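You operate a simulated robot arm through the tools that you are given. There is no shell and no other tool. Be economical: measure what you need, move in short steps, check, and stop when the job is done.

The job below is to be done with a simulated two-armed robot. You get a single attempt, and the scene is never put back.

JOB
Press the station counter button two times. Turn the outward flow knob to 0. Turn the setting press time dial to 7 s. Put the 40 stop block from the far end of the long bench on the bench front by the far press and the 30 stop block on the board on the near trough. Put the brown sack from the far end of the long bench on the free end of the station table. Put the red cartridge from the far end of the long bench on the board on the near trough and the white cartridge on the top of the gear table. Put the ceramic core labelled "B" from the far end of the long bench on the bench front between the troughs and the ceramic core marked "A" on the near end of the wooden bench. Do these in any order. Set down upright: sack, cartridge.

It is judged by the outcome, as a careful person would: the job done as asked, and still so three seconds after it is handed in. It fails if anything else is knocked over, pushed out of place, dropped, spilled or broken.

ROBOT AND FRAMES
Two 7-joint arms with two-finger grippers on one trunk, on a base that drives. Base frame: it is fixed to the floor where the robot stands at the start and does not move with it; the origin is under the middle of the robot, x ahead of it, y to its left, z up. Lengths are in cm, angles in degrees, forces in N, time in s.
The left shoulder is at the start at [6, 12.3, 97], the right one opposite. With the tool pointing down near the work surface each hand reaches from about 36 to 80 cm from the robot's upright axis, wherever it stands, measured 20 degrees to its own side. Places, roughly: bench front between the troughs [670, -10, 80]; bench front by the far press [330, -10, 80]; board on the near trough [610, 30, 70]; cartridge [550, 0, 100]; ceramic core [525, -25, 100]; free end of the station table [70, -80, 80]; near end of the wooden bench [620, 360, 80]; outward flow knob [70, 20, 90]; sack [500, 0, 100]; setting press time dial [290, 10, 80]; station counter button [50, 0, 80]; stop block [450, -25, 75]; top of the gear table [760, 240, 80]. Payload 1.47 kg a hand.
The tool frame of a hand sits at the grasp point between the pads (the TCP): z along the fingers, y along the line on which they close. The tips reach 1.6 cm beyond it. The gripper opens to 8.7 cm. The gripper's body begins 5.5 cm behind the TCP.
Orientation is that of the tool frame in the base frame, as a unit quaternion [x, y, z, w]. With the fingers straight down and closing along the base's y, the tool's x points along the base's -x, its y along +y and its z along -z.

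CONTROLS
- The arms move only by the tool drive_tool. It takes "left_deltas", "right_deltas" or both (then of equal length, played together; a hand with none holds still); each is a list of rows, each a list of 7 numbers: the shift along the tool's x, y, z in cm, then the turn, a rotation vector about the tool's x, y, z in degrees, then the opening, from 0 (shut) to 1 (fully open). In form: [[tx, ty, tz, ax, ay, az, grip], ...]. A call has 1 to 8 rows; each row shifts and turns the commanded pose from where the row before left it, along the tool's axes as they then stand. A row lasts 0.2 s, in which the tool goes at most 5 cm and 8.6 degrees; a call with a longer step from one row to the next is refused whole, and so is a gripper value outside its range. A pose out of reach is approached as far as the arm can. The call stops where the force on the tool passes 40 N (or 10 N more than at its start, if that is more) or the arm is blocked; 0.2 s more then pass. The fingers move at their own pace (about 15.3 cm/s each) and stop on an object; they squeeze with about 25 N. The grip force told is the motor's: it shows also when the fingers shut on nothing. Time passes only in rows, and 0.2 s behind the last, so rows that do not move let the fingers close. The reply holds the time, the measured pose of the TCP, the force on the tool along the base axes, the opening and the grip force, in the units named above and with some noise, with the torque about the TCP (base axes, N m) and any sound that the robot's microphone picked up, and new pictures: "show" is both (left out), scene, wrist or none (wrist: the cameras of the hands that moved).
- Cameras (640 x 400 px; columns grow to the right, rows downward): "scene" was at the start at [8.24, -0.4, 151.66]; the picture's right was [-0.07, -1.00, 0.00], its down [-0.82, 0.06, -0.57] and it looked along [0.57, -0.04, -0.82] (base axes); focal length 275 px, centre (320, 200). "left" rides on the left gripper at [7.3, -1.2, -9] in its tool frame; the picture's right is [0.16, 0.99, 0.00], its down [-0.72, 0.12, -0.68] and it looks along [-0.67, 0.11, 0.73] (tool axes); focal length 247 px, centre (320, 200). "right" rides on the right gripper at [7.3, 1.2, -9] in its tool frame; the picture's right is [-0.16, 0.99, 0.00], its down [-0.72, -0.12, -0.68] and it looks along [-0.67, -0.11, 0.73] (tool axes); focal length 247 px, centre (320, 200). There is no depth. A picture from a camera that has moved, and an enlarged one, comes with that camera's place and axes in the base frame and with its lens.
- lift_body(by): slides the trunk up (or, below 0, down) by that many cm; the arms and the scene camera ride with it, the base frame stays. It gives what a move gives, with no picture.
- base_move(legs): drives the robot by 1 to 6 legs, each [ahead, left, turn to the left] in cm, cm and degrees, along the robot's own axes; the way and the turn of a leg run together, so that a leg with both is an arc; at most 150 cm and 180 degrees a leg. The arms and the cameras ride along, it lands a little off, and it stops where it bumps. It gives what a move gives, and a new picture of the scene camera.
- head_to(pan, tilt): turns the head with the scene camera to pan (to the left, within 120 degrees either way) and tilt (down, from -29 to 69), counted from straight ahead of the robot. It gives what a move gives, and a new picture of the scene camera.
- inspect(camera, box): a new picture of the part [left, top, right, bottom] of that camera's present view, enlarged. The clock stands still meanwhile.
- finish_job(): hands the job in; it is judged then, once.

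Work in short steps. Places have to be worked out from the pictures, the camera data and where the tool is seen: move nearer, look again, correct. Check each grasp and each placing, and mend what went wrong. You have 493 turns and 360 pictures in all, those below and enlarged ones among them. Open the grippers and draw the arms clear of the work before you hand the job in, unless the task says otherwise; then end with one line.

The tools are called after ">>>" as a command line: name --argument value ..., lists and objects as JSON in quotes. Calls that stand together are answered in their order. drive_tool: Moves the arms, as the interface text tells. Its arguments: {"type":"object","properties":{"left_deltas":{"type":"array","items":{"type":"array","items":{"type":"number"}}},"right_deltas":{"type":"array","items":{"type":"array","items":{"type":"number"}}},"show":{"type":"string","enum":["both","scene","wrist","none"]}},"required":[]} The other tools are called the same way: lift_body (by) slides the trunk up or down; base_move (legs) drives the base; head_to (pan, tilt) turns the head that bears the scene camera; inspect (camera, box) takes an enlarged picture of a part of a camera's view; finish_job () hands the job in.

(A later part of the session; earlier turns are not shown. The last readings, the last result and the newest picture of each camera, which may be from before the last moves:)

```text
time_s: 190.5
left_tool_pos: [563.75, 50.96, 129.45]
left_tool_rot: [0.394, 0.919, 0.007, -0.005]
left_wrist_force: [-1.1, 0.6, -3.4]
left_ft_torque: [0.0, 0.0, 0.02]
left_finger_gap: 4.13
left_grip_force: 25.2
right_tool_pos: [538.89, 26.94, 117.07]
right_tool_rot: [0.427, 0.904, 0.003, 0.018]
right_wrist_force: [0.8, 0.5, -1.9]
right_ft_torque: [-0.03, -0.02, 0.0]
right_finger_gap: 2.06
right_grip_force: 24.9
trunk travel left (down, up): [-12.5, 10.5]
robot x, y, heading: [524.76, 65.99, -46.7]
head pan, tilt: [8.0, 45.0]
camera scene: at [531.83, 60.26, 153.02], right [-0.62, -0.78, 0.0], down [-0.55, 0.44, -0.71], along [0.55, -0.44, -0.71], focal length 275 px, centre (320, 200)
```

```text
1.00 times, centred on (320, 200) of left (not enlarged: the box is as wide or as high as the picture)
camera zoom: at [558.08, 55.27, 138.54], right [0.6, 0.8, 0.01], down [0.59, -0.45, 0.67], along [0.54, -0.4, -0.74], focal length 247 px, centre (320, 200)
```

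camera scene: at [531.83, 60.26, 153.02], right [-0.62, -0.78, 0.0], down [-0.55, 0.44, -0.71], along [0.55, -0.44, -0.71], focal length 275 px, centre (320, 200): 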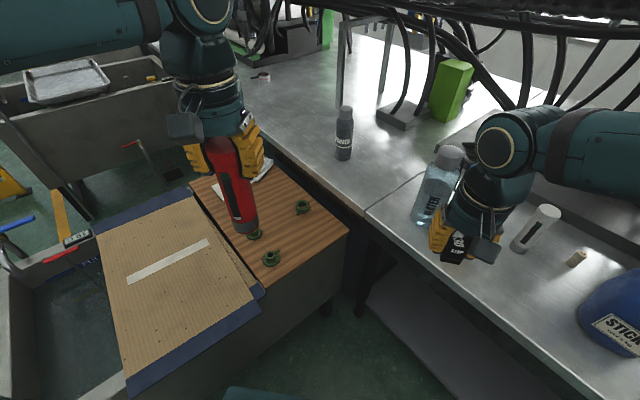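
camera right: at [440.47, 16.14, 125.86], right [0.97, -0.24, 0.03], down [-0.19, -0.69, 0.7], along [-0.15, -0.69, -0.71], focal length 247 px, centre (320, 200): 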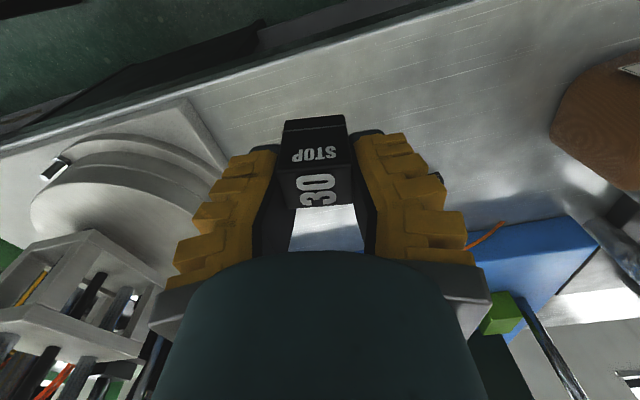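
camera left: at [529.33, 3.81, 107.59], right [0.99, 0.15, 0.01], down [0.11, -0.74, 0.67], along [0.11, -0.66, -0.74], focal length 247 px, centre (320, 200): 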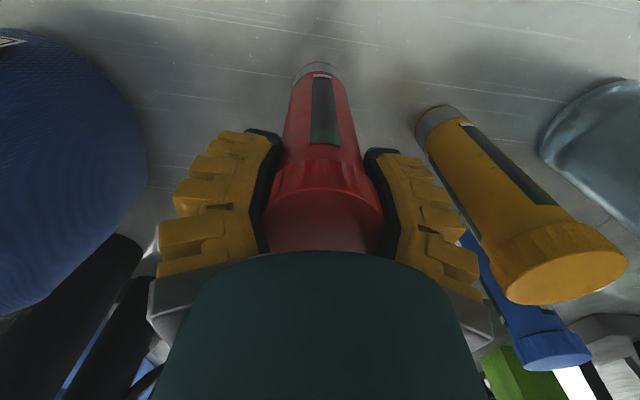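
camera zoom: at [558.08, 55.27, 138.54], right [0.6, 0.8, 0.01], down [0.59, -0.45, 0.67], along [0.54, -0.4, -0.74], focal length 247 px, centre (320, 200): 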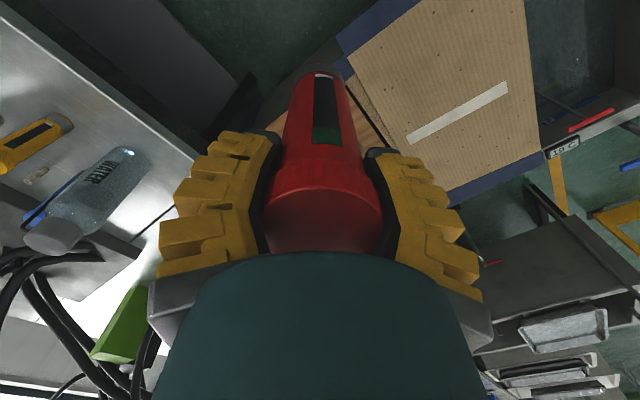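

The wood board (centre ≈[607,30]) matches the named place. I move the left hand with red above [585,30], between the gaskets and the near corner.

>>> drive_tool --left_deltas '[[-4.3, 0.15, 0, 0, 0, 0, 0], [-4.3, 0.15, 0, 0, 0, 0, 0], [-4.3, 0.15, 0, 0, 0, 0, 0], [-4.3, 0.15, 1, 0, 0, 0, 0], [-4.3, 0.15, 2, 0, 0, 0, 0], [-4.3, 0.15, 2, 0, 0, 0, 0], [-4.0, 0, 3, 0, 0, 0, 0], [0, 0, 4.5, 0, 0, 0, 0]]'

```text
time_s: 192.3
left_tool_pos: [584.77, 30.01, 116.38]
left_tool_rot: [0.393, 0.92, 0.006, -0.006]
left_wrist_force: [0.4, 1.3, -2.1]
left_ft_torque: [0.0, 0.01, -0.01]
left_finger_gap: 4.13
left_grip_force: 24.9
right_tool_pos: [538.98, 27.15, 117.26]
right_tool_rot: [0.428, 0.904, 0.003, 0.018]
right_wrist_force: [-0.6, 0.6, -2.9]
right_ft_torque: [-0.04, 0.0, 0.01]
right_finger_gap: 2.09
right_grip_force: 25.0
trunk travel left (down, up): [-12.5, 10.5]
robot x, y, heading: [524.83, 66.09, -46.4]
head pan, tilt: [8.0, 45.0]
camera scene: at [531.82, 60.35, 153.03], right [-0.62, -0.78, 0.0], down [-0.55, 0.44, -0.71], along [0.55, -0.44, -0.71], focal length 275 px, centre (320, 200)
camera left: at [579.13, 34.37, 125.41], right [0.6, 0.8, 0.01], down [0.59, -0.45, 0.67], along [0.54, -0.4, -0.74], focal length 247 px, centre (320, 200)
```

scene: 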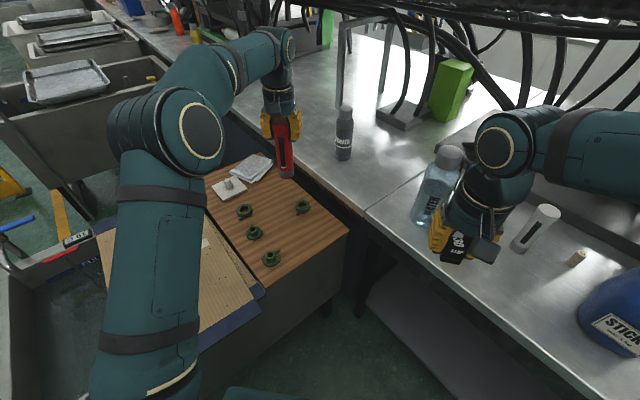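
left: 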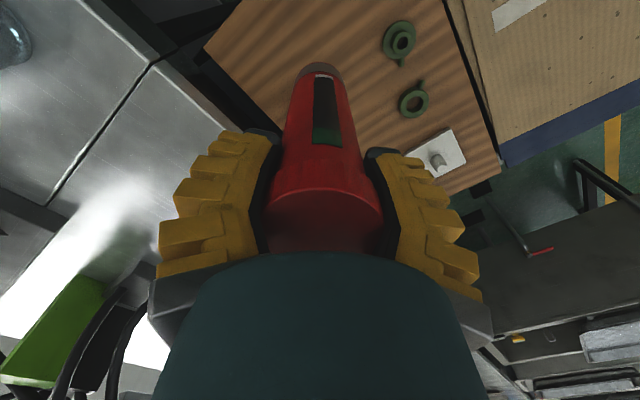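

I descend 24 cm and check the wrist view.

>>> drive_tool --left_deltas '[[0, 0, 4.8, 0, 0, 0, 0], [0, 0, 4.8, 0, 0, 0, 0], [0, 0, 4.8, 0, 0, 0, 0], [0, 0, 4.8, 0, 0, 0, 0], [0, 0, 4.0, 0, 0, 0, 0]]'

```text
time_s: 193.5
left_tool_pos: [584.83, 30.63, 93.39]
left_tool_rot: [0.393, 0.919, 0.007, -0.005]
left_wrist_force: [0.0, 0.5, -2.1]
left_ft_torque: [0.01, 0.03, 0.01]
left_finger_gap: 4.15
left_grip_force: 25.2
right_tool_pos: [538.94, 27.06, 117.06]
right_tool_rot: [0.427, 0.904, 0.003, 0.019]
right_wrist_force: [0.1, -0.7, -1.9]
right_ft_torque: [-0.04, -0.02, 0.01]
right_finger_gap: 2.09
right_grip_force: 25.2
trunk travel left (down, up): [-12.5, 10.5]
robot x, y, heading: [524.69, 65.84, -46.4]
head pan, tilt: [8.0, 45.0]
camera scene: at [531.88, 60.21, 153.02], right [-0.62, -0.78, 0.0], down [-0.55, 0.44, -0.71], along [0.55, -0.44, -0.71], focal length 275 px, centre (320, 200)
camera left: at [579.03, 34.9, 102.47], right [0.6, 0.8, 0.01], down [0.59, -0.46, 0.67], along [0.54, -0.4, -0.74], focal length 247 px, centre (320, 200)
```

scene: 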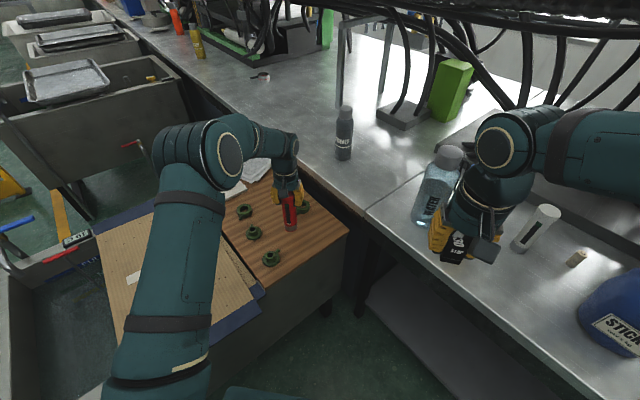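
left: 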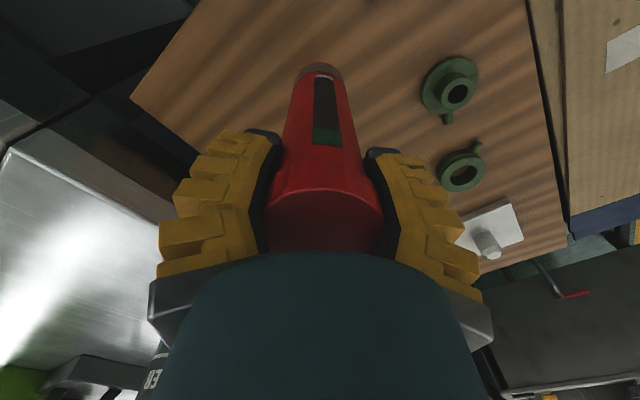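

Clear landing spot. I lower slowly until contact.

>>> drive_tool --left_deltas '[[0, 0, 3, 0, 0, 0, 0], [0, 0, 2, 0, 0, 0, 0], [0, 0, 1, 0, 0, 0, 0], [0, 0, 0.7, 0, 0, 0, 0]]' --show "none"

>>> drive_tool --left_deltas '[[0, 0, 0.5, 0, 0, 0, 0], [0, 0, 0.5, 0, 0, 0, 0]]' --show "none"

>>> drive_tool --left_deltas '[[0, 0, 0.5, 0, 0, 0, 0], [0, 0, 0.5, 0, 0, 0, 0]]' --show "scene"

```text
time_s: 194.5
left_tool_pos: [584.84, 30.51, 87.59]
left_tool_rot: [0.392, 0.92, 0.004, 0.0]
left_wrist_force: [-4.4, 4.5, 19.5]
left_ft_torque: [0.26, 0.32, 0.05]
left_finger_gap: 4.4
left_grip_force: 24.8
right_tool_pos: [538.86, 27.21, 117.1]
right_tool_rot: [0.427, 0.904, 0.003, 0.019]
right_wrist_force: [-0.3, -0.9, -2.7]
right_ft_torque: [0.01, 0.0, 0.01]
right_finger_gap: 2.08
right_grip_force: 25.3
trunk travel left (down, up): [-12.5, 10.5]
robot x, y, heading: [524.55, 66.04, -46.5]
head pan, tilt: [8.0, 45.0]
stopped in row 4 (left hand): the force on the tool passed its limit at 41 N (the readings are from after the stop); the commanded pose is now the measured one
```

```text
time_s: 195.0
left_tool_pos: [585.0, 30.4, 87.34]
left_tool_rot: [0.392, 0.92, 0.002, 0.004]
left_wrist_force: [-4.4, 5.6, 20.3]
left_ft_torque: [0.37, 0.41, -0.01]
left_finger_gap: 4.41
left_grip_force: 25.2
right_tool_pos: [538.77, 27.08, 117.17]
right_tool_rot: [0.428, 0.904, 0.002, 0.018]
right_wrist_force: [-0.2, 0.1, -2.4]
right_ft_torque: [0.03, 0.04, -0.02]
right_finger_gap: 2.08
right_grip_force: 25.1
trunk travel left (down, up): [-12.5, 10.5]
robot x, y, heading: [524.46, 65.69, -46.5]
head pan, tilt: [8.0, 45.0]
stopped in row 2 (left hand): the force on the tool passed its limit at 43 N (the readings are from after the stop); the commanded pose is now the measured one
```

```text
time_s: 195.4
left_tool_pos: [585.41, 30.23, 87.36]
left_tool_rot: [0.391, 0.92, 0.001, 0.007]
left_wrist_force: [-5.6, 3.6, 20.4]
left_ft_torque: [0.65, 0.34, 0.12]
left_finger_gap: 4.39
left_grip_force: 25.0
right_tool_pos: [538.79, 27.11, 117.17]
right_tool_rot: [0.427, 0.904, 0.003, 0.018]
right_wrist_force: [0.5, -0.6, -1.3]
right_ft_torque: [0.01, -0.01, 0.03]
right_finger_gap: 2.09
right_grip_force: 24.5
trunk travel left (down, up): [-12.5, 10.5]
robot x, y, heading: [524.74, 65.7, -46.1]
head pan, tilt: [8.0, 45.0]
stopped in row 2 (left hand): the force on the tool passed its limit at 43 N (the readings are from after the stop); the commanded pose is now the measured one
camera scene: at [531.7, 60.34, 153.03], right [-0.62, -0.78, 0.0], down [-0.55, 0.44, -0.71], along [0.55, -0.44, -0.71], focal length 275 px, centre (320, 200)
```

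scene: 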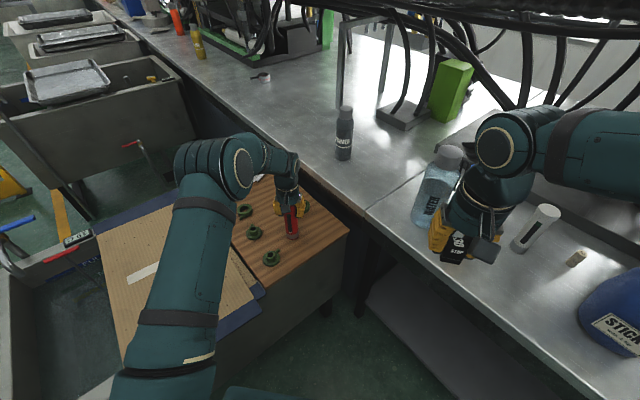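

Contact at TCP 87.5, so the board is at z≈75. I ease up slightly and check the base before releasing.

>>> drive_tool --left_deltas '[[0, 0, -0.3, 0, 0, 0, 0]]' --show "wrist"

>>> inspect --camera "scene" --box '[220, 180, 340, 270]'

```text
time_s: 195.8
left_tool_pos: [585.14, 30.26, 87.56]
left_tool_rot: [0.392, 0.92, 0.002, 0.006]
left_wrist_force: [-1.4, -2.3, 4.2]
left_ft_torque: [-0.34, -0.01, -0.03]
left_finger_gap: 4.33
left_grip_force: 25.4
right_tool_pos: [538.85, 27.06, 117.03]
right_tool_rot: [0.427, 0.904, 0.003, 0.019]
right_wrist_force: [-0.6, -0.6, -1.9]
right_ft_torque: [-0.03, -0.02, 0.03]
right_finger_gap: 2.06
right_grip_force: 24.9
trunk travel left (down, up): [-12.5, 10.5]
robot x, y, heading: [524.76, 66.01, -46.2]
head pan, tilt: [8.0, 45.0]
camera left: at [579.35, 34.72, 96.24], right [0.6, 0.8, 0.0], down [0.58, -0.44, 0.69], along [0.55, -0.41, -0.72], focal length 247 px, centre (320, 200)
```

left: 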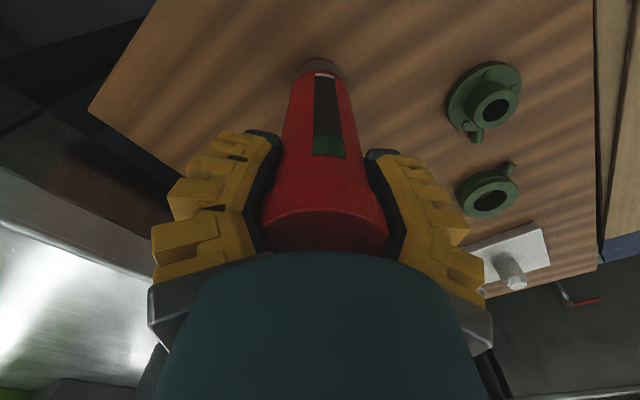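

```text
4.44 times, centred on (280, 225) of scene
camera zoom: at [531.75, 60.28, 153.01], right [-0.62, -0.78, 0.0], down [-0.55, 0.44, -0.71], along [0.55, -0.44, -0.71], focal length 1221 px, centre (498, 89)
```

zoom: 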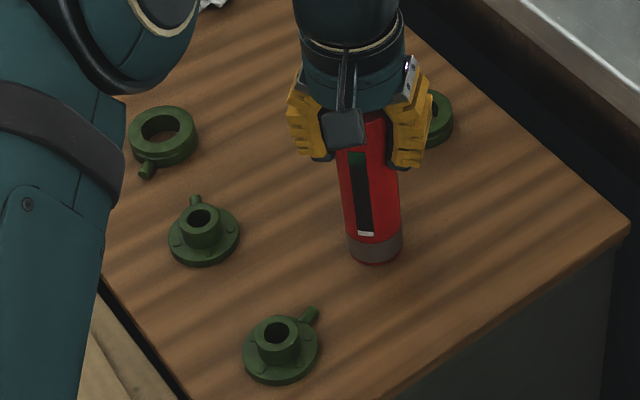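

Red stands on clear board. I release and check.

>>> drive_tool --left_deltas '[[0, 0, 0, 0, 0, 0, 0.55], [0, 0, 0, 0, 0, 0, 0.75], [0, 0, 0, 0, 0, 0, 0.75]]' --show "none"

>>> inspect --camera "scene" --box '[220, 180, 340, 270]'

```text
time_s: 196.6
left_tool_pos: [585.22, 30.22, 87.46]
left_tool_rot: [0.392, 0.92, 0.001, 0.006]
left_wrist_force: [-0.4, 0.3, 0.1]
left_ft_torque: [-0.03, -0.07, 0.0]
left_finger_gap: 6.78
left_grip_force: 2.4
right_tool_pos: [538.92, 27.08, 117.07]
right_tool_rot: [0.427, 0.904, 0.003, 0.019]
right_wrist_force: [0.2, 0.7, -2.9]
right_ft_torque: [-0.04, 0.03, -0.03]
right_finger_gap: 2.09
right_grip_force: 24.9
trunk travel left (down, up): [-12.5, 10.5]
robot x, y, heading: [524.86, 66.39, -46.5]
head pan, tilt: [8.0, 45.0]
```

```text
4.44 times, centred on (280, 225) of scene
camera zoom: at [531.81, 60.29, 153.02], right [-0.62, -0.78, 0.0], down [-0.55, 0.44, -0.71], along [0.55, -0.44, -0.71], focal length 1221 px, centre (498, 89)
```

zoom: 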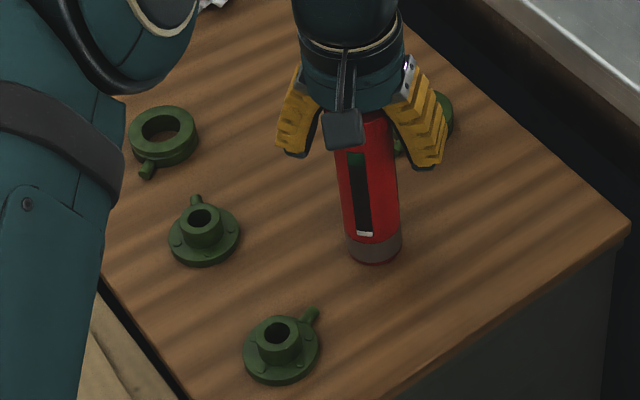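

Red is upright on its own. I lift the left hand straight up, retract it, and turn +22° so the right hand can reach the board.

>>> drive_tool --left_deltas '[[0, 0, -4.8, 0, 0, 0, 0.75], [0, 0, -4.8, 0, 0, 0, 0.75], [0, 0, -4.8, 0, 0, 0, 0.75], [0, 0, -4.8, 0, 0, 0, 0.75], [0, 0, -4.8, 0, 0, 0, 0.75], [0, 0, -4.8, 0, 0, 0, 0.75], [4.5, 0, -2, 0, 0, 0, 0.75], [4.8, 0, 0, 0, 0, 0, 0.75]]' --show "none"

>>> drive_tool --left_deltas '[[4.8, 0, 0, 0, 0, 0, 0.75], [4.8, 0, 0, 0, 0, 0, 0.75], [4.8, 0, 0, 0, 0, 0, 0.75], [4.8, 0, 0, 0, 0, 0, 0.75]]' --show "none"

>>> base_move --legs '[[0, 0, 22]]'

>>> head_to --pan -15 --tilt 45

```text
time_s: 198.4
left_tool_pos: [578.34, 37.39, 118.27]
left_tool_rot: [0.391, 0.92, 0.002, 0.007]
left_wrist_force: [0.1, 0.7, 0.0]
left_ft_torque: [0.01, 0.01, 0.01]
left_finger_gap: 6.94
left_grip_force: 2.8
right_tool_pos: [538.78, 27.12, 117.14]
right_tool_rot: [0.427, 0.904, 0.002, 0.019]
right_wrist_force: [-0.2, -0.1, -1.4]
right_ft_torque: [-0.04, 0.0, 0.01]
right_finger_gap: 2.07
right_grip_force: 25.1
trunk travel left (down, up): [-12.5, 10.5]
robot x, y, heading: [524.97, 66.09, -46.5]
head pan, tilt: [8.0, 45.0]
```

```text
time_s: 199.4
left_tool_pos: [565.59, 51.36, 118.12]
left_tool_rot: [0.392, 0.92, 0.001, 0.007]
left_wrist_force: [-0.4, 0.1, -0.2]
left_ft_torque: [0.0, -0.01, 0.03]
left_finger_gap: 6.93
left_grip_force: 3.1
right_tool_pos: [538.86, 27.06, 117.1]
right_tool_rot: [0.428, 0.904, 0.003, 0.019]
right_wrist_force: [-0.8, -0.2, -1.3]
right_ft_torque: [-0.04, -0.01, -0.01]
right_finger_gap: 2.06
right_grip_force: 24.6
trunk travel left (down, up): [-12.5, 10.5]
robot x, y, heading: [524.64, 66.21, -46.4]
head pan, tilt: [8.0, 45.0]
```

```text
time_s: 201.0
left_tool_pos: [568.18, 67.29, 118.13]
left_tool_rot: [0.212, 0.977, 0.003, 0.006]
left_wrist_force: [-0.5, 0.0, -0.1]
left_ft_torque: [0.05, 0.0, -0.01]
left_finger_gap: 6.92
left_grip_force: 3.1
right_tool_pos: [552.15, 35.13, 117.06]
right_tool_rot: [0.25, 0.968, 0.007, 0.018]
right_wrist_force: [-0.3, 0.8, -2.3]
right_ft_torque: [-0.02, -0.02, 0.02]
right_finger_gap: 2.09
right_grip_force: 24.5
trunk travel left (down, up): [-12.5, 10.5]
robot x, y, heading: [524.9, 66.19, -24.7]
head pan, tilt: [8.0, 45.0]
camera scene: at [533.45, 63.32, 153.03], right [-0.29, -0.96, 0.0], down [-0.68, 0.2, -0.71], along [0.68, -0.2, -0.71], focal length 275 px, centre (320, 200)
```

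scene: 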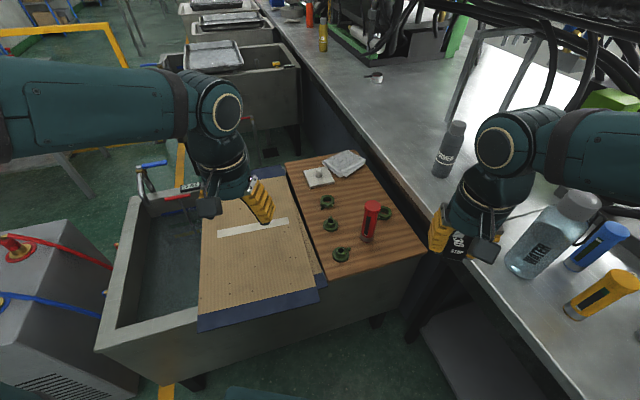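

```text
time_s: 201.9
left_tool_pos: [568.17, 67.33, 118.18]
left_tool_rot: [0.212, 0.977, 0.003, 0.005]
left_wrist_force: [0.1, -0.2, -0.6]
left_ft_torque: [0.01, -0.01, 0.03]
left_finger_gap: 6.94
left_grip_force: 2.6
right_tool_pos: [552.23, 35.01, 117.19]
right_tool_rot: [0.25, 0.968, 0.006, 0.018]
right_wrist_force: [-0.1, -0.1, -1.6]
right_ft_torque: [0.02, 0.0, 0.02]
right_finger_gap: 2.08
right_grip_force: 24.4
trunk travel left (down, up): [-12.5, 10.5]
robot x, y, heading: [524.33, 65.84, -24.8]
head pan, tilt: [-15.0, 45.0]
camera scene: at [531.91, 60.44, 153.03], right [-0.64, -0.77, 0.0], down [-0.54, 0.45, -0.71], along [0.54, -0.45, -0.71], focal length 275 px, centre (320, 200)
```

scene: 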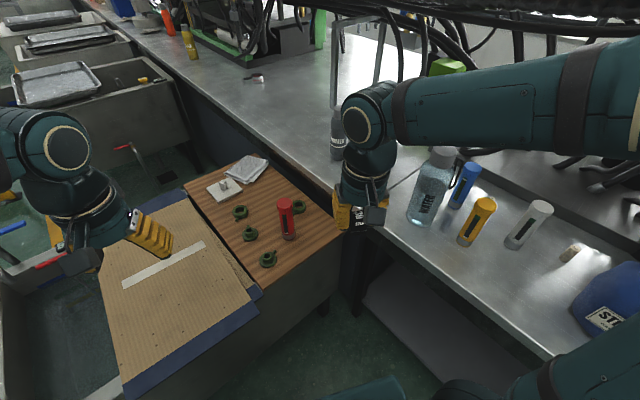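

The board spot [582,18] is free. I carry the 30 block over it with the right hand.

>>> drive_tool --right_deltas '[[-4.9, 0, 0, 0, 0, 0, 0], [-4.9, 0, 0, 0, 0, 0, 0], [-4.9, 0, 0, 0, 0, 0, 0], [-4.9, 0, 0, 0, 0, 0, 0], [-4.9, 0, 0, 0, 0, 0, 0], [-4.9, 0, 0, 0, 0, 0, 0], [-4.9, -0.45, 0, 0, 0, 0, 0]]' --show "none"

>>> drive_tool --right_deltas '[[0, 0, 4.9, 0, 0, 0, 0], [0, 0, 4.9, 0, 0, 0, 0], [0, 0, 4.9, 0, 0, 0, 0], [0, 0, 4.9, 0, 0, 0, 0], [0, 0, 4.9, 0, 0, 0, 0]]'

```text
time_s: 203.5
left_tool_pos: [568.44, 67.27, 118.03]
left_tool_rot: [0.213, 0.977, 0.004, 0.004]
left_wrist_force: [0.7, -0.5, -0.5]
left_ft_torque: [0.01, 0.03, -0.01]
left_finger_gap: 6.9
left_grip_force: 2.8
right_tool_pos: [581.91, 17.95, 118.01]
right_tool_rot: [0.251, 0.968, 0.006, 0.015]
right_wrist_force: [0.6, -0.5, -3.0]
right_ft_torque: [0.05, -0.01, 0.0]
right_finger_gap: 2.09
right_grip_force: 24.6
trunk travel left (down, up): [-12.5, 10.5]
robot x, y, heading: [524.74, 65.88, -25.1]
head pan, tilt: [-15.0, 45.0]
```

```text
time_s: 204.7
left_tool_pos: [568.29, 67.31, 118.14]
left_tool_rot: [0.213, 0.977, 0.003, 0.005]
left_wrist_force: [0.3, -0.3, 1.4]
left_ft_torque: [0.02, 0.02, -0.02]
left_finger_gap: 6.94
left_grip_force: 2.9
right_tool_pos: [583.03, 17.85, 93.79]
right_tool_rot: [0.25, 0.968, 0.006, 0.017]
right_wrist_force: [-0.1, 0.3, -2.4]
right_ft_torque: [0.0, -0.02, -0.02]
right_finger_gap: 2.09
right_grip_force: 25.0
trunk travel left (down, up): [-12.5, 10.5]
robot x, y, heading: [524.56, 65.67, -24.7]
head pan, tilt: [-15.0, 45.0]
camera scene: at [532.0, 60.36, 153.01], right [-0.64, -0.77, 0.0], down [-0.54, 0.45, -0.71], along [0.54, -0.45, -0.71], focal length 275 px, centre (320, 200)
camera right: at [577.03, 22.32, 102.48], right [0.62, 0.79, 0.03], down [0.55, -0.45, 0.7], along [0.56, -0.42, -0.71], focal length 247 px, centre (320, 200)
```

scene: 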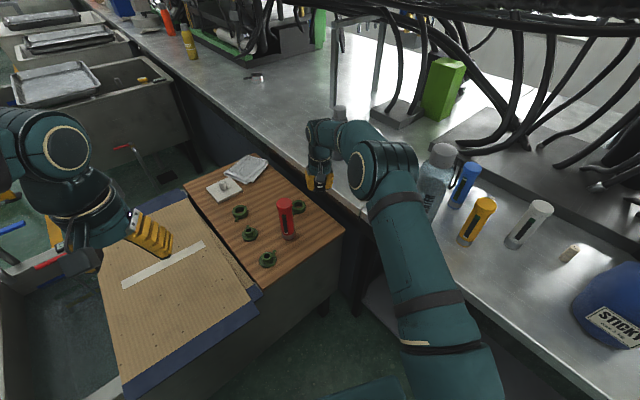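
right: 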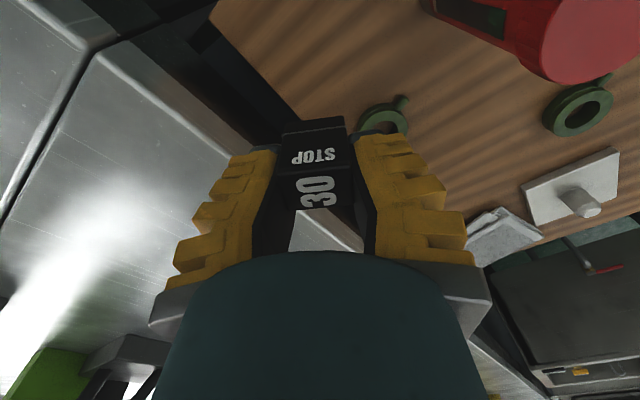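

I shift 2 cm away from the bench edge and descend.

>>> drive_tool --right_deltas '[[2.2, 1.0, 0, 0, 0, 0, 0], [0, 0, 4.8, 0, 0, 0, 0], [0, 0, 4.8, 0, 0, 0, 0], [0, 0, 4.2, 0, 0, 0, 0]]' --show "wrist"

>>> inspect --camera "scene" --box '[240, 140, 380, 260]'

```text
time_s: 205.7
left_tool_pos: [568.25, 67.3, 118.17]
left_tool_rot: [0.213, 0.977, 0.003, 0.005]
left_wrist_force: [-0.4, -0.9, 0.7]
left_ft_torque: [0.02, 0.03, -0.01]
left_finger_gap: 6.91
left_grip_force: 2.6
right_tool_pos: [582.14, 19.41, 79.74]
right_tool_rot: [0.25, 0.968, 0.005, 0.018]
right_wrist_force: [0.8, -0.4, -2.5]
right_ft_torque: [0.0, -0.03, 0.03]
right_finger_gap: 2.07
right_grip_force: 24.9
trunk travel left (down, up): [-12.5, 10.5]
robot x, y, heading: [524.61, 65.88, -24.6]
head pan, tilt: [-15.0, 45.0]
camera right: at [576.04, 23.83, 88.42], right [0.62, 0.79, 0.03], down [0.55, -0.45, 0.7], along [0.56, -0.42, -0.71], focal length 247 px, centre (320, 200)
```

right: 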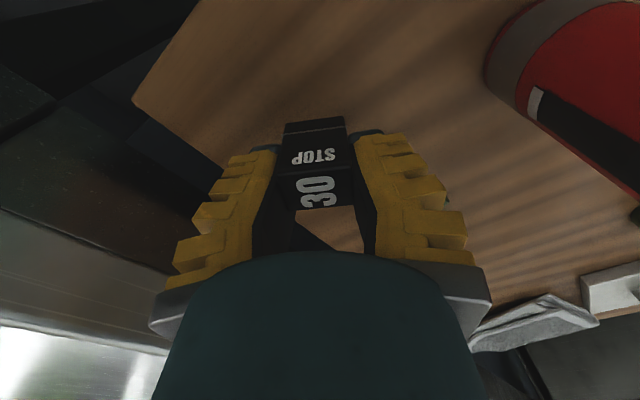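

```text
3.33 times, centred on (310, 200) of scene
camera zoom: at [532.01, 60.37, 153.01], right [-0.64, -0.77, 0.0], down [-0.54, 0.45, -0.71], along [0.54, -0.45, -0.71], focal length 916 px, centre (353, 200)
```

zoom: 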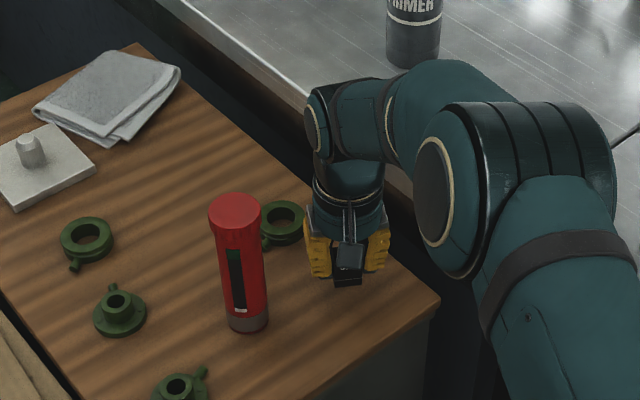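

Clear of the gasket. I lower the last centimetres.

>>> drive_tool --right_deltas '[[0, 0, 1.3, 0, 0, 0, 0], [0, 0, 0.8, 0, 0, 0, 0], [0, 0, 0.4, 0, 0, 0, 0]]' --show "none"

```text
time_s: 206.5
left_tool_pos: [568.15, 67.36, 118.24]
left_tool_rot: [0.213, 0.977, 0.002, 0.006]
left_wrist_force: [0.0, -0.2, -0.5]
left_ft_torque: [-0.04, 0.03, 0.01]
left_finger_gap: 6.92
left_grip_force: 3.2
right_tool_pos: [582.12, 19.89, 77.61]
right_tool_rot: [0.251, 0.968, 0.006, 0.02]
right_wrist_force: [0.4, -1.6, 9.2]
right_ft_torque: [-0.1, -0.01, -0.02]
right_finger_gap: 2.42
right_grip_force: 25.2
trunk travel left (down, up): [-12.5, 10.5]
robot x, y, heading: [524.53, 66.33, -24.7]
head pan, tilt: [-15.0, 45.0]
```

Contact at 9 N. I release, lift away and check.

>>> drive_tool --right_deltas '[[0, 0, 0, 0, 0, 0, 0.35], [0, 0, 0, 0, 0, 0, 0.5], [0, 0, -3, 0, 0, 0, 0.5], [0, 0, -4.8, 0, 0, 0, 0.5], [0, 0, -4.8, 0, 0, 0, 0.5], [0, 0, -4.8, 0, 0, 0, 0.5], [0, 0, -4.8, 0, 0, 0, 0.5], [0, 0, -4.8, 0, 0, 0, 0.5]]' --show "none"

>>> drive_tool --right_deltas '[[0, 0, -4.8, 0, 0, 0, 0.5], [4.8, 0, -4.5, 0, 0, 0, 0.5], [4.8, 0, 0, 0, 0, 0, 0.5], [4.8, 0, 0, 0, 0, 0, 0.5], [4.8, 0, 0, 0, 0, 0, 0.5], [4.8, 0, 0, 0, 0, 0, 0.5], [4.8, 0, 0, 0, 0, 0, 0.5], [3, 0, 0, 0, 0, 0, 0.5]]' --show "none"

>>> inspect --camera "scene" --box '[180, 140, 360, 280]'

```text
time_s: 208.3
left_tool_pos: [568.12, 67.29, 118.31]
left_tool_rot: [0.213, 0.977, 0.002, 0.007]
left_wrist_force: [-0.8, 0.7, -0.4]
left_ft_torque: [0.01, -0.03, 0.0]
left_finger_gap: 6.94
left_grip_force: 2.8
right_tool_pos: [580.86, 19.79, 104.48]
right_tool_rot: [0.251, 0.968, 0.006, 0.018]
right_wrist_force: [-0.1, 0.2, 0.0]
right_ft_torque: [-0.01, -0.01, -0.04]
right_finger_gap: 4.9
right_grip_force: 3.7
trunk travel left (down, up): [-12.5, 10.5]
robot x, y, heading: [524.38, 65.79, -24.8]
head pan, tilt: [-15.0, 45.0]
```

```text
refused: row 2 steps farther than a row can; nothing moved
```

```text
2.86 times, centred on (270, 210) of scene
camera zoom: at [531.83, 60.49, 153.03], right [-0.64, -0.77, 0.0], down [-0.54, 0.45, -0.71], along [0.54, -0.45, -0.71], focal length 785 px, centre (463, 171)
```

zoom: 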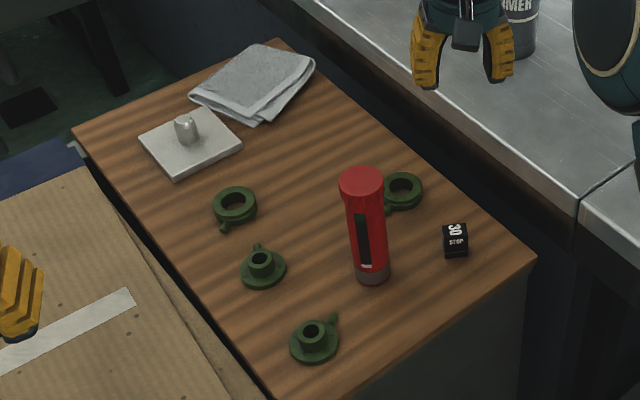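

Both are placed well. I retract the right hand, turn back to face the bench and approach for the cores.

>>> drive_tool --right_deltas '[[0, 0, -4.8, 0, 0, 0, 0.5], [3, 0, -3.8, 0, 0, 0, 0.5], [4.8, 0, 0, 0, 0, 0, 0.5], [4.8, 0, 0, 0, 0, 0, 0.5], [4.8, 0, 0, 0, 0, 0, 0.5], [4.8, 0, 0, 0, 0, 0, 0.5], [4.8, 0, 0, 0, 0, 0, 0.5], [4.5, 0, 0, 0, 0, 0, 0.5]]' --show "none"

>>> base_move --legs '[[0, 0, -65.5], [15, -4, 0]]'

>>> head_to --pan 0 --tilt 48

```text
time_s: 210.1
left_tool_pos: [568.02, 67.37, 118.33]
left_tool_rot: [0.212, 0.977, 0.003, 0.006]
left_wrist_force: [-0.5, 0.2, 1.5]
left_ft_torque: [0.0, -0.02, -0.01]
left_finger_gap: 6.92
left_grip_force: 2.8
right_tool_pos: [552.72, 35.08, 112.35]
right_tool_rot: [0.25, 0.968, 0.005, 0.019]
right_wrist_force: [-0.3, -0.2, -0.2]
right_ft_torque: [0.0, 0.0, 0.01]
right_finger_gap: 4.93
right_grip_force: 3.7
trunk travel left (down, up): [-12.5, 10.5]
robot x, y, heading: [524.89, 65.57, -25.0]
head pan, tilt: [-15.0, 45.0]
```

```text
time_s: 214.4
left_tool_pos: [536.91, 11.54, 118.21]
left_tool_rot: [0.725, 0.689, -0.001, 0.005]
left_wrist_force: [0.2, -0.9, -0.7]
left_ft_torque: [0.04, -0.03, 0.01]
left_finger_gap: 6.93
left_grip_force: 2.7
right_tool_pos: [501.37, 13.78, 112.27]
right_tool_rot: [0.752, 0.659, -0.005, 0.017]
right_wrist_force: [-0.2, 0.0, 0.8]
right_ft_torque: [0.0, -0.01, 0.0]
right_finger_gap: 4.9
right_grip_force: 4.1
trunk travel left (down, up): [-12.5, 10.5]
robot x, y, heading: [519.69, 51.51, -93.5]
head pan, tilt: [-15.0, 45.0]
camera scene: at [517.12, 42.7, 153.02], right [-0.95, 0.31, 0.0], down [0.22, 0.67, -0.71], along [-0.22, -0.67, -0.71], focal length 275 px, centre (320, 200)
```

scene: 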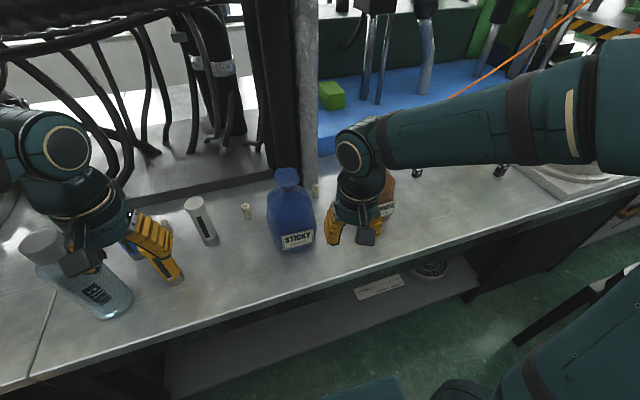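

```text
time_s: 215.2
left_tool_pos: [536.98, 11.49, 118.16]
left_tool_rot: [0.725, 0.688, -0.001, 0.006]
left_wrist_force: [0.5, -0.2, -0.4]
left_ft_torque: [-0.01, 0.03, -0.01]
left_finger_gap: 6.94
left_grip_force: 2.8
right_tool_pos: [501.37, 13.98, 112.32]
right_tool_rot: [0.751, 0.66, -0.005, 0.019]
right_wrist_force: [0.2, -0.4, 0.8]
right_ft_torque: [-0.01, -0.02, -0.01]
right_finger_gap: 4.91
right_grip_force: 3.9
trunk travel left (down, up): [-12.5, 10.5]
robot x, y, heading: [519.61, 51.37, -93.1]
head pan, tilt: [0.0, 48.0]
camera scene: at [519.27, 42.71, 152.61], right [-1.0, 0.06, 0.0], down [0.04, 0.74, -0.67], along [-0.04, -0.67, -0.74], focal length 275 px, centre (320, 200)
```

scene: 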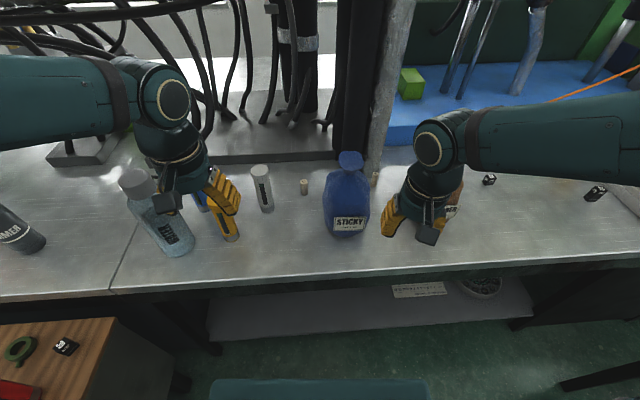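

I check the wrist views for the A core (left) and B core (right).

>>> inspect --camera "left" --box '[0, 0, 640, 400]'

>>> inspect --camera "right" --box '[0, 0, 640, 400]'

>>> inspect --camera "scene" --box '[285, 150, 405, 225]'

```text
1.00 times, centred on (320, 200) of left (not enlarged: the box is as wide or as high as the picture)
camera zoom: at [536.28, 18.96, 126.98], right [0.99, 0.11, 0.01], down [0.07, -0.72, 0.69], along [0.08, -0.68, -0.73], focal length 247 px, centre (320, 200)
```

zoom: 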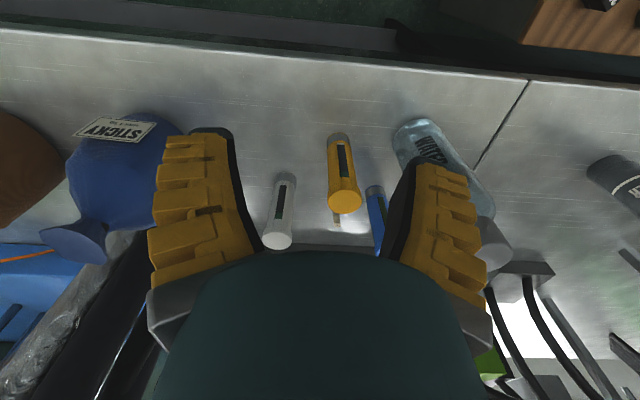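

```text
1.00 times, centred on (320, 200) of right (not enlarged: the box is as wide or as high as the picture)
camera zoom: at [503.36, 21.11, 120.95], right [0.96, -0.28, 0.03], down [-0.22, -0.68, 0.7], along [-0.18, -0.68, -0.71], focal length 247 px, centre (320, 200)
```

zoom: 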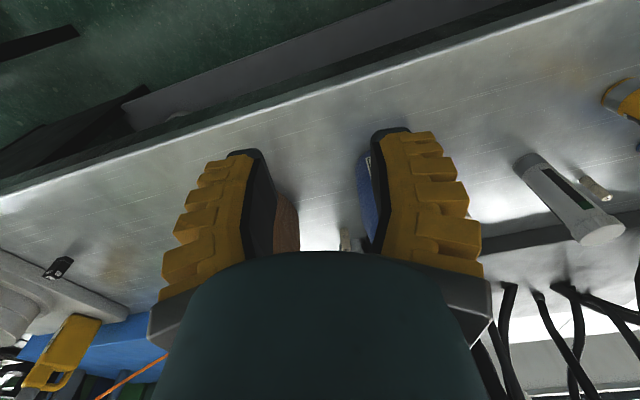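

```text
5.33 times, centred on (345, 188) of scene
camera zoom: at [519.27, 42.71, 152.61], right [-1.0, 0.06, 0.0], down [0.04, 0.74, -0.67], along [-0.04, -0.67, -0.74], focal length 1465 px, centre (187, 267)
```

zoom: 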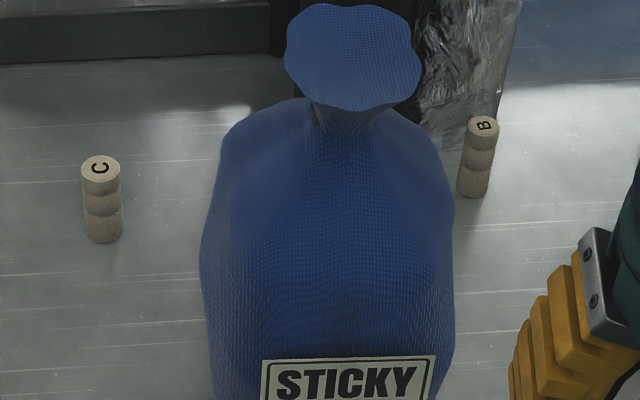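

A is at [544,-21.5] behind yellow, B at [497.3,-22.6] behind the sacks. I move the left hand above A at a safe height.

>>> drive_tool --left_deltas '[[-4.6, 1.2, 0, 0, 0, 0, 0.6], [-4.6, 1.2, 0, 0, 0, 0, 0.6], [-4.6, 1.2, 0, 0, 0, 0, 0.6], [-4.6, 1.2, 0, 0, 0, 0, 0.6], [-4.6, 1.2, 0, 0, 0, 0, 0.6], [-4.6, 1.3, 0, 0, 0, 0, 0.6], [-4.5, 1.3, 0, 0, 0, 0, 0.6], [0, 0, 3.5, 0, 0, 0, 0.6]]'

```text
time_s: 217.0
left_tool_pos: [544.23, -20.82, 115.47]
left_tool_rot: [0.725, 0.688, -0.002, 0.007]
left_wrist_force: [0.0, -0.1, 0.1]
left_ft_torque: [-0.04, -0.01, -0.03]
left_finger_gap: 5.76
left_grip_force: 3.7
right_tool_pos: [501.4, 14.14, 112.39]
right_tool_rot: [0.752, 0.659, -0.006, 0.019]
right_wrist_force: [0.1, 0.3, 0.6]
right_ft_torque: [-0.02, 0.0, -0.01]
right_finger_gap: 4.89
right_grip_force: 3.8
trunk travel left (down, up): [-12.5, 10.5]
robot x, y, heading: [519.49, 51.37, -93.4]
head pan, tilt: [0.0, 48.0]
camera scene: at [519.31, 43.02, 152.64], right [-1.0, 0.06, 0.0], down [0.04, 0.74, -0.67], along [-0.04, -0.67, -0.74], focal length 275 px, centre (320, 200)
camera left: at [543.45, -13.43, 124.34], right [0.99, 0.11, 0.0], down [0.07, -0.72, 0.69], along [0.08, -0.69, -0.72], focal length 247 px, centre (320, 200)
```

scene: 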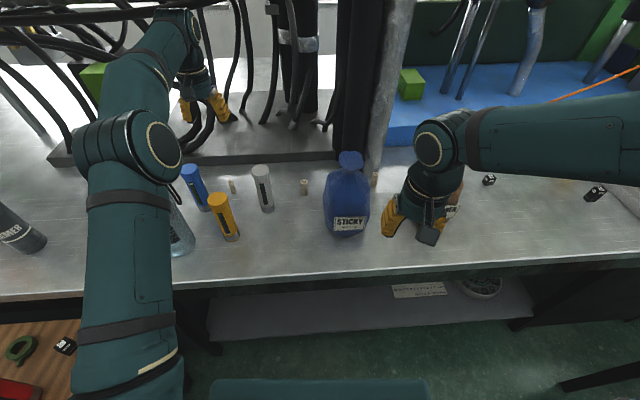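
left: 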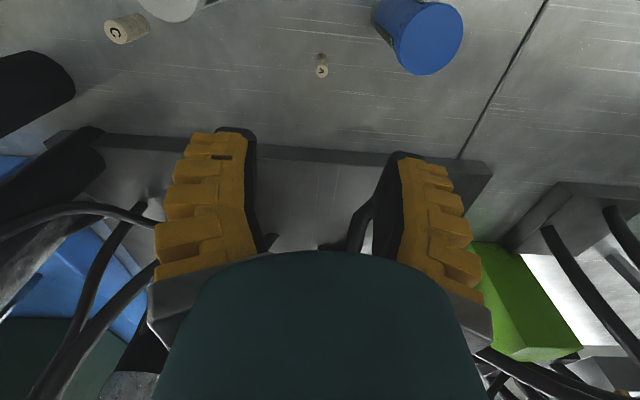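

I zoom to read the label and check cables near the fingers.

>>> inspect --camera "left" --box '[260, 30, 400, 120]'

>>> inspect --camera "left" --box '[60, 130, 400, 340]'

>>> inspect --camera "scene" --box '[60, 30, 320, 190]'

```text
4.44 times, centred on (330, 75) of left
camera zoom: at [543.45, -13.43, 124.34], right [0.99, 0.11, 0.0], down [0.07, -0.72, 0.69], along [0.08, -0.69, -0.72], focal length 1098 px, centre (276, 756)
```

zoom: 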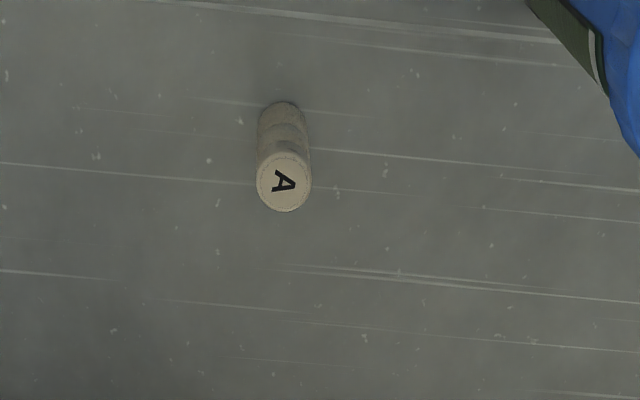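

```text
1.88 times, centred on (230, 235) of left
camera zoom: at [543.45, -13.43, 124.34], right [0.99, 0.11, 0.0], down [0.07, -0.72, 0.69], along [0.08, -0.69, -0.72], focal length 465 px, centre (489, 134)
```

zoom: 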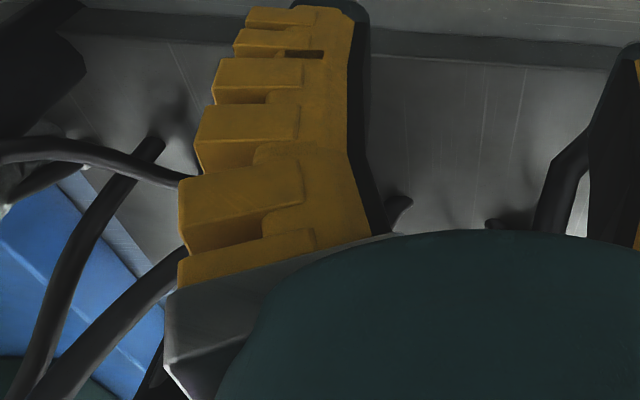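

```text
2.46 times, centred on (190, 110) of scene
camera zoom: at [519.31, 43.02, 152.64], right [-1.0, 0.06, 0.0], down [0.04, 0.74, -0.67], along [-0.04, -0.67, -0.74], focal length 676 px, centre (640, 422)
```

zoom: 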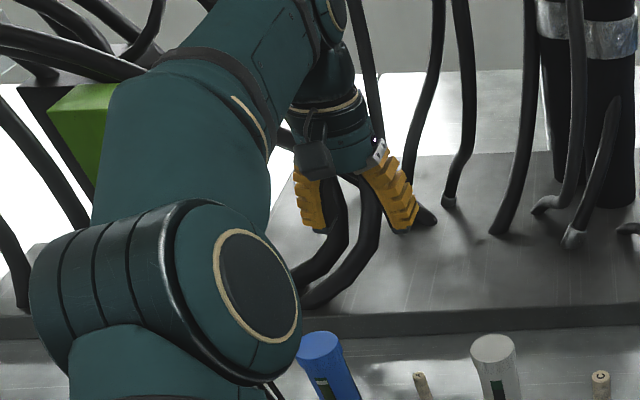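

Core A confirmed at [545,-22.6]. I descend over it with narrow opening.

>>> drive_tool --left_deltas '[[-1.75, 0.9, 3, 0, 0, 0, 0.5], [0, 0, 4.8, 0, 0, 0, 0.5], [0, 0, 4.8, 0, 0, 0, 0.5], [0, 0, 4.8, 0, 0, 0, 0.5], [0, 0, 3, 0, 0, 0, 0.5]]'

```text
time_s: 218.2
left_tool_pos: [544.86, -23.08, 94.52]
left_tool_rot: [0.725, 0.689, -0.001, 0.004]
left_wrist_force: [-0.7, -0.3, -0.6]
left_ft_torque: [0.01, 0.0, 0.0]
left_finger_gap: 4.94
left_grip_force: 3.8
right_tool_pos: [501.32, 13.83, 112.31]
right_tool_rot: [0.751, 0.66, -0.006, 0.018]
right_wrist_force: [0.0, -0.3, -0.8]
right_ft_torque: [0.01, 0.03, 0.0]
right_finger_gap: 4.93
right_grip_force: 3.9
trunk travel left (down, up): [-12.5, 10.5]
robot x, y, heading: [519.76, 51.43, -93.3]
head pan, tilt: [0.0, 48.0]
camera scene: at [519.29, 42.64, 152.6], right [-1.0, 0.06, 0.0], down [0.04, 0.74, -0.67], along [-0.04, -0.67, -0.74], focal length 275 px, centre (320, 200)
camera left: at [544.23, -15.55, 103.27], right [0.99, 0.11, 0.01], down [0.07, -0.72, 0.69], along [0.08, -0.68, -0.73], focal length 247 px, centre (320, 200)
```

scene: 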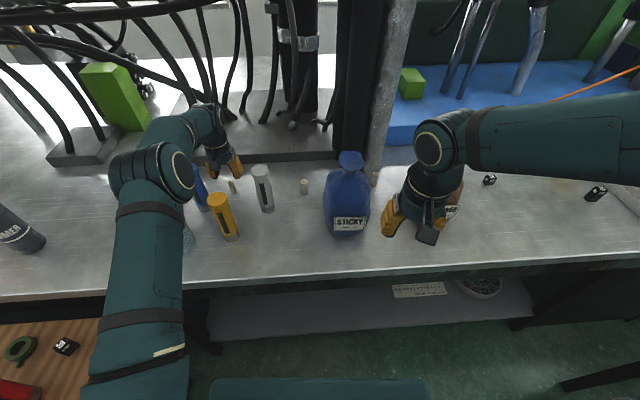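
left: 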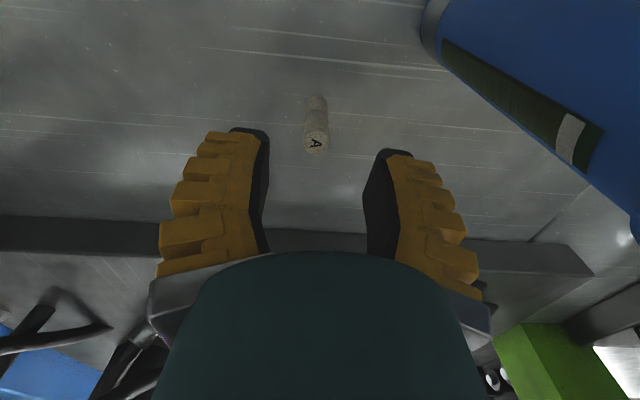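

Slight correction (+0.7 toward the robot), then down and close.

>>> drive_tool --left_deltas '[[0.6, -0.2, 2, 0, 0, 0, 0.5], [0, 0, 2, 0, 0, 0, 0.5], [0, 0, 1.3, 0, 0, 0, 0.45], [0, 0, 0, 0, 0, 0, 0.2], [0, 0, 0, 0, 0, 0, 0], [0, 0, 0, 0, 0, 0, 0]]' --show "wrist"

```text
time_s: 219.6
left_tool_pos: [544.53, -22.29, 89.48]
left_tool_rot: [0.725, 0.688, -0.003, 0.007]
left_wrist_force: [1.5, -0.6, 4.1]
left_ft_torque: [-0.1, -0.03, 0.02]
left_finger_gap: 0.87
left_grip_force: 25.4
right_tool_pos: [501.48, 13.89, 112.34]
right_tool_rot: [0.751, 0.66, -0.004, 0.018]
right_wrist_force: [-0.3, -0.2, 0.4]
right_ft_torque: [0.0, -0.03, -0.01]
right_finger_gap: 4.92
right_grip_force: 4.4
trunk travel left (down, up): [-12.5, 10.5]
robot x, y, heading: [519.45, 51.44, -93.1]
head pan, tilt: [0.0, 48.0]
camera left: at [543.84, -14.86, 98.31], right [0.99, 0.11, 0.01], down [0.07, -0.72, 0.69], along [0.08, -0.69, -0.72], focal length 247 px, centre (320, 200)
```

left: 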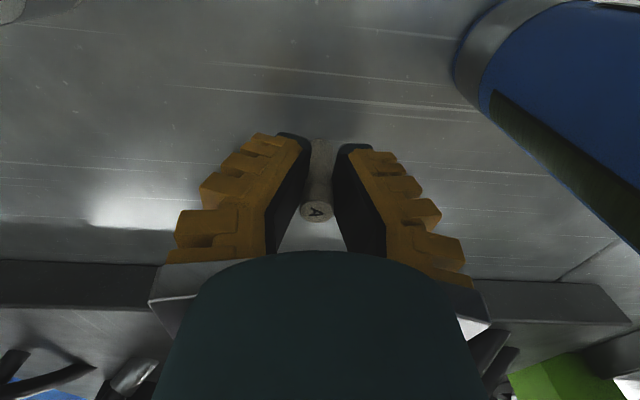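

A is gripped at its waist. I lift and retract along the same path.

>>> drive_tool --left_deltas '[[0, 0, -3, 0, 0, 0, 0], [0, 0, -4.8, 0, 0, 0, 0], [0, 0, -4.8, 0, 0, 0, 0], [0, 0, -4.8, 0, 0, 0, 0], [0, 0, -4.8, 0, 0, 0, 0], [0, 0, -4.8, 0, 0, 0, 0], [0, 0, -3, 0, 0, 0, 0]]' --show "none"

>>> drive_tool --left_deltas '[[4.8, -1, 0, 0, 0, 0, 0], [4.8, -1, 0, 0, 0, 0, 0], [4.8, -1, 0, 0, 0, 0, 0], [4.8, -1, 0, 0, 0, 0, 0], [4.8, -1, 0, 0, 0, 0, 0], [4.8, -1, 0, 0, 0, 0, 0], [4.8, -1, 0, 0, 0, 0, 0]]'

```text
time_s: 221.2
left_tool_pos: [543.09, -20.92, 119.07]
left_tool_rot: [0.725, 0.688, -0.002, 0.006]
left_wrist_force: [-0.1, 0.5, -0.7]
left_ft_torque: [0.0, -0.03, 0.02]
left_finger_gap: 0.65
left_grip_force: 24.7
left hand out of reach, approached as far as the arm can: row 6, 7
right_tool_pos: [501.35, 14.05, 112.33]
right_tool_rot: [0.751, 0.66, -0.006, 0.019]
right_wrist_force: [0.9, 0.4, 0.1]
right_ft_torque: [-0.03, -0.02, 0.0]
right_finger_gap: 4.91
right_grip_force: 4.2
trunk travel left (down, up): [-12.5, 10.5]
robot x, y, heading: [519.67, 51.77, -93.3]
head pan, tilt: [0.0, 48.0]
```

```text
time_s: 222.8
left_tool_pos: [538.11, 13.67, 118.62]
left_tool_rot: [0.725, 0.688, -0.002, 0.006]
left_wrist_force: [-0.2, -0.8, 0.4]
left_ft_torque: [-0.01, -0.03, -0.03]
left_finger_gap: 0.65
left_grip_force: 25.0
right_tool_pos: [501.41, 13.99, 112.25]
right_tool_rot: [0.752, 0.659, -0.006, 0.019]
right_wrist_force: [-0.4, 0.8, 0.3]
right_ft_torque: [-0.04, -0.03, -0.04]
right_finger_gap: 4.94
right_grip_force: 3.9
trunk travel left (down, up): [-12.5, 10.5]
robot x, y, heading: [519.92, 51.51, -93.1]
head pan, tilt: [0.0, 48.0]
camera scene: at [519.28, 42.91, 152.62], right [-1.0, 0.06, 0.0], down [0.04, 0.74, -0.67], along [-0.04, -0.67, -0.74], focal length 275 px, centre (320, 200)
camera left: at [537.44, 21.04, 127.39], right [0.99, 0.11, 0.0], down [0.07, -0.72, 0.69], along [0.08, -0.69, -0.72], focal length 247 px, centre (320, 200)
```

scene: 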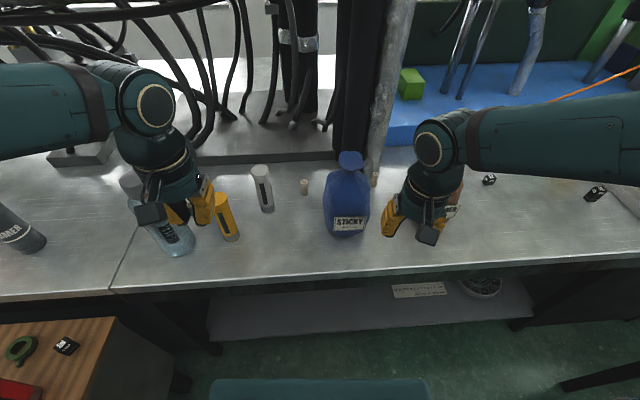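
left: 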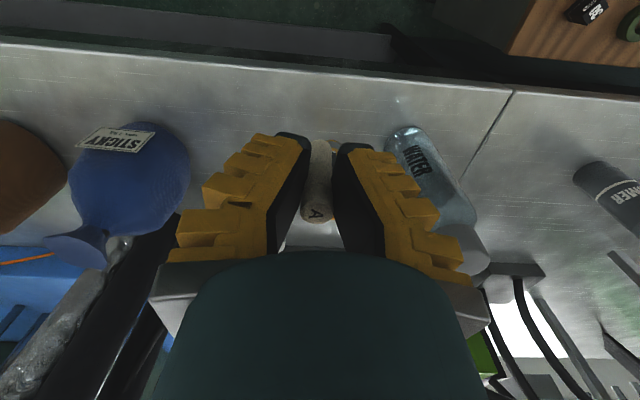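

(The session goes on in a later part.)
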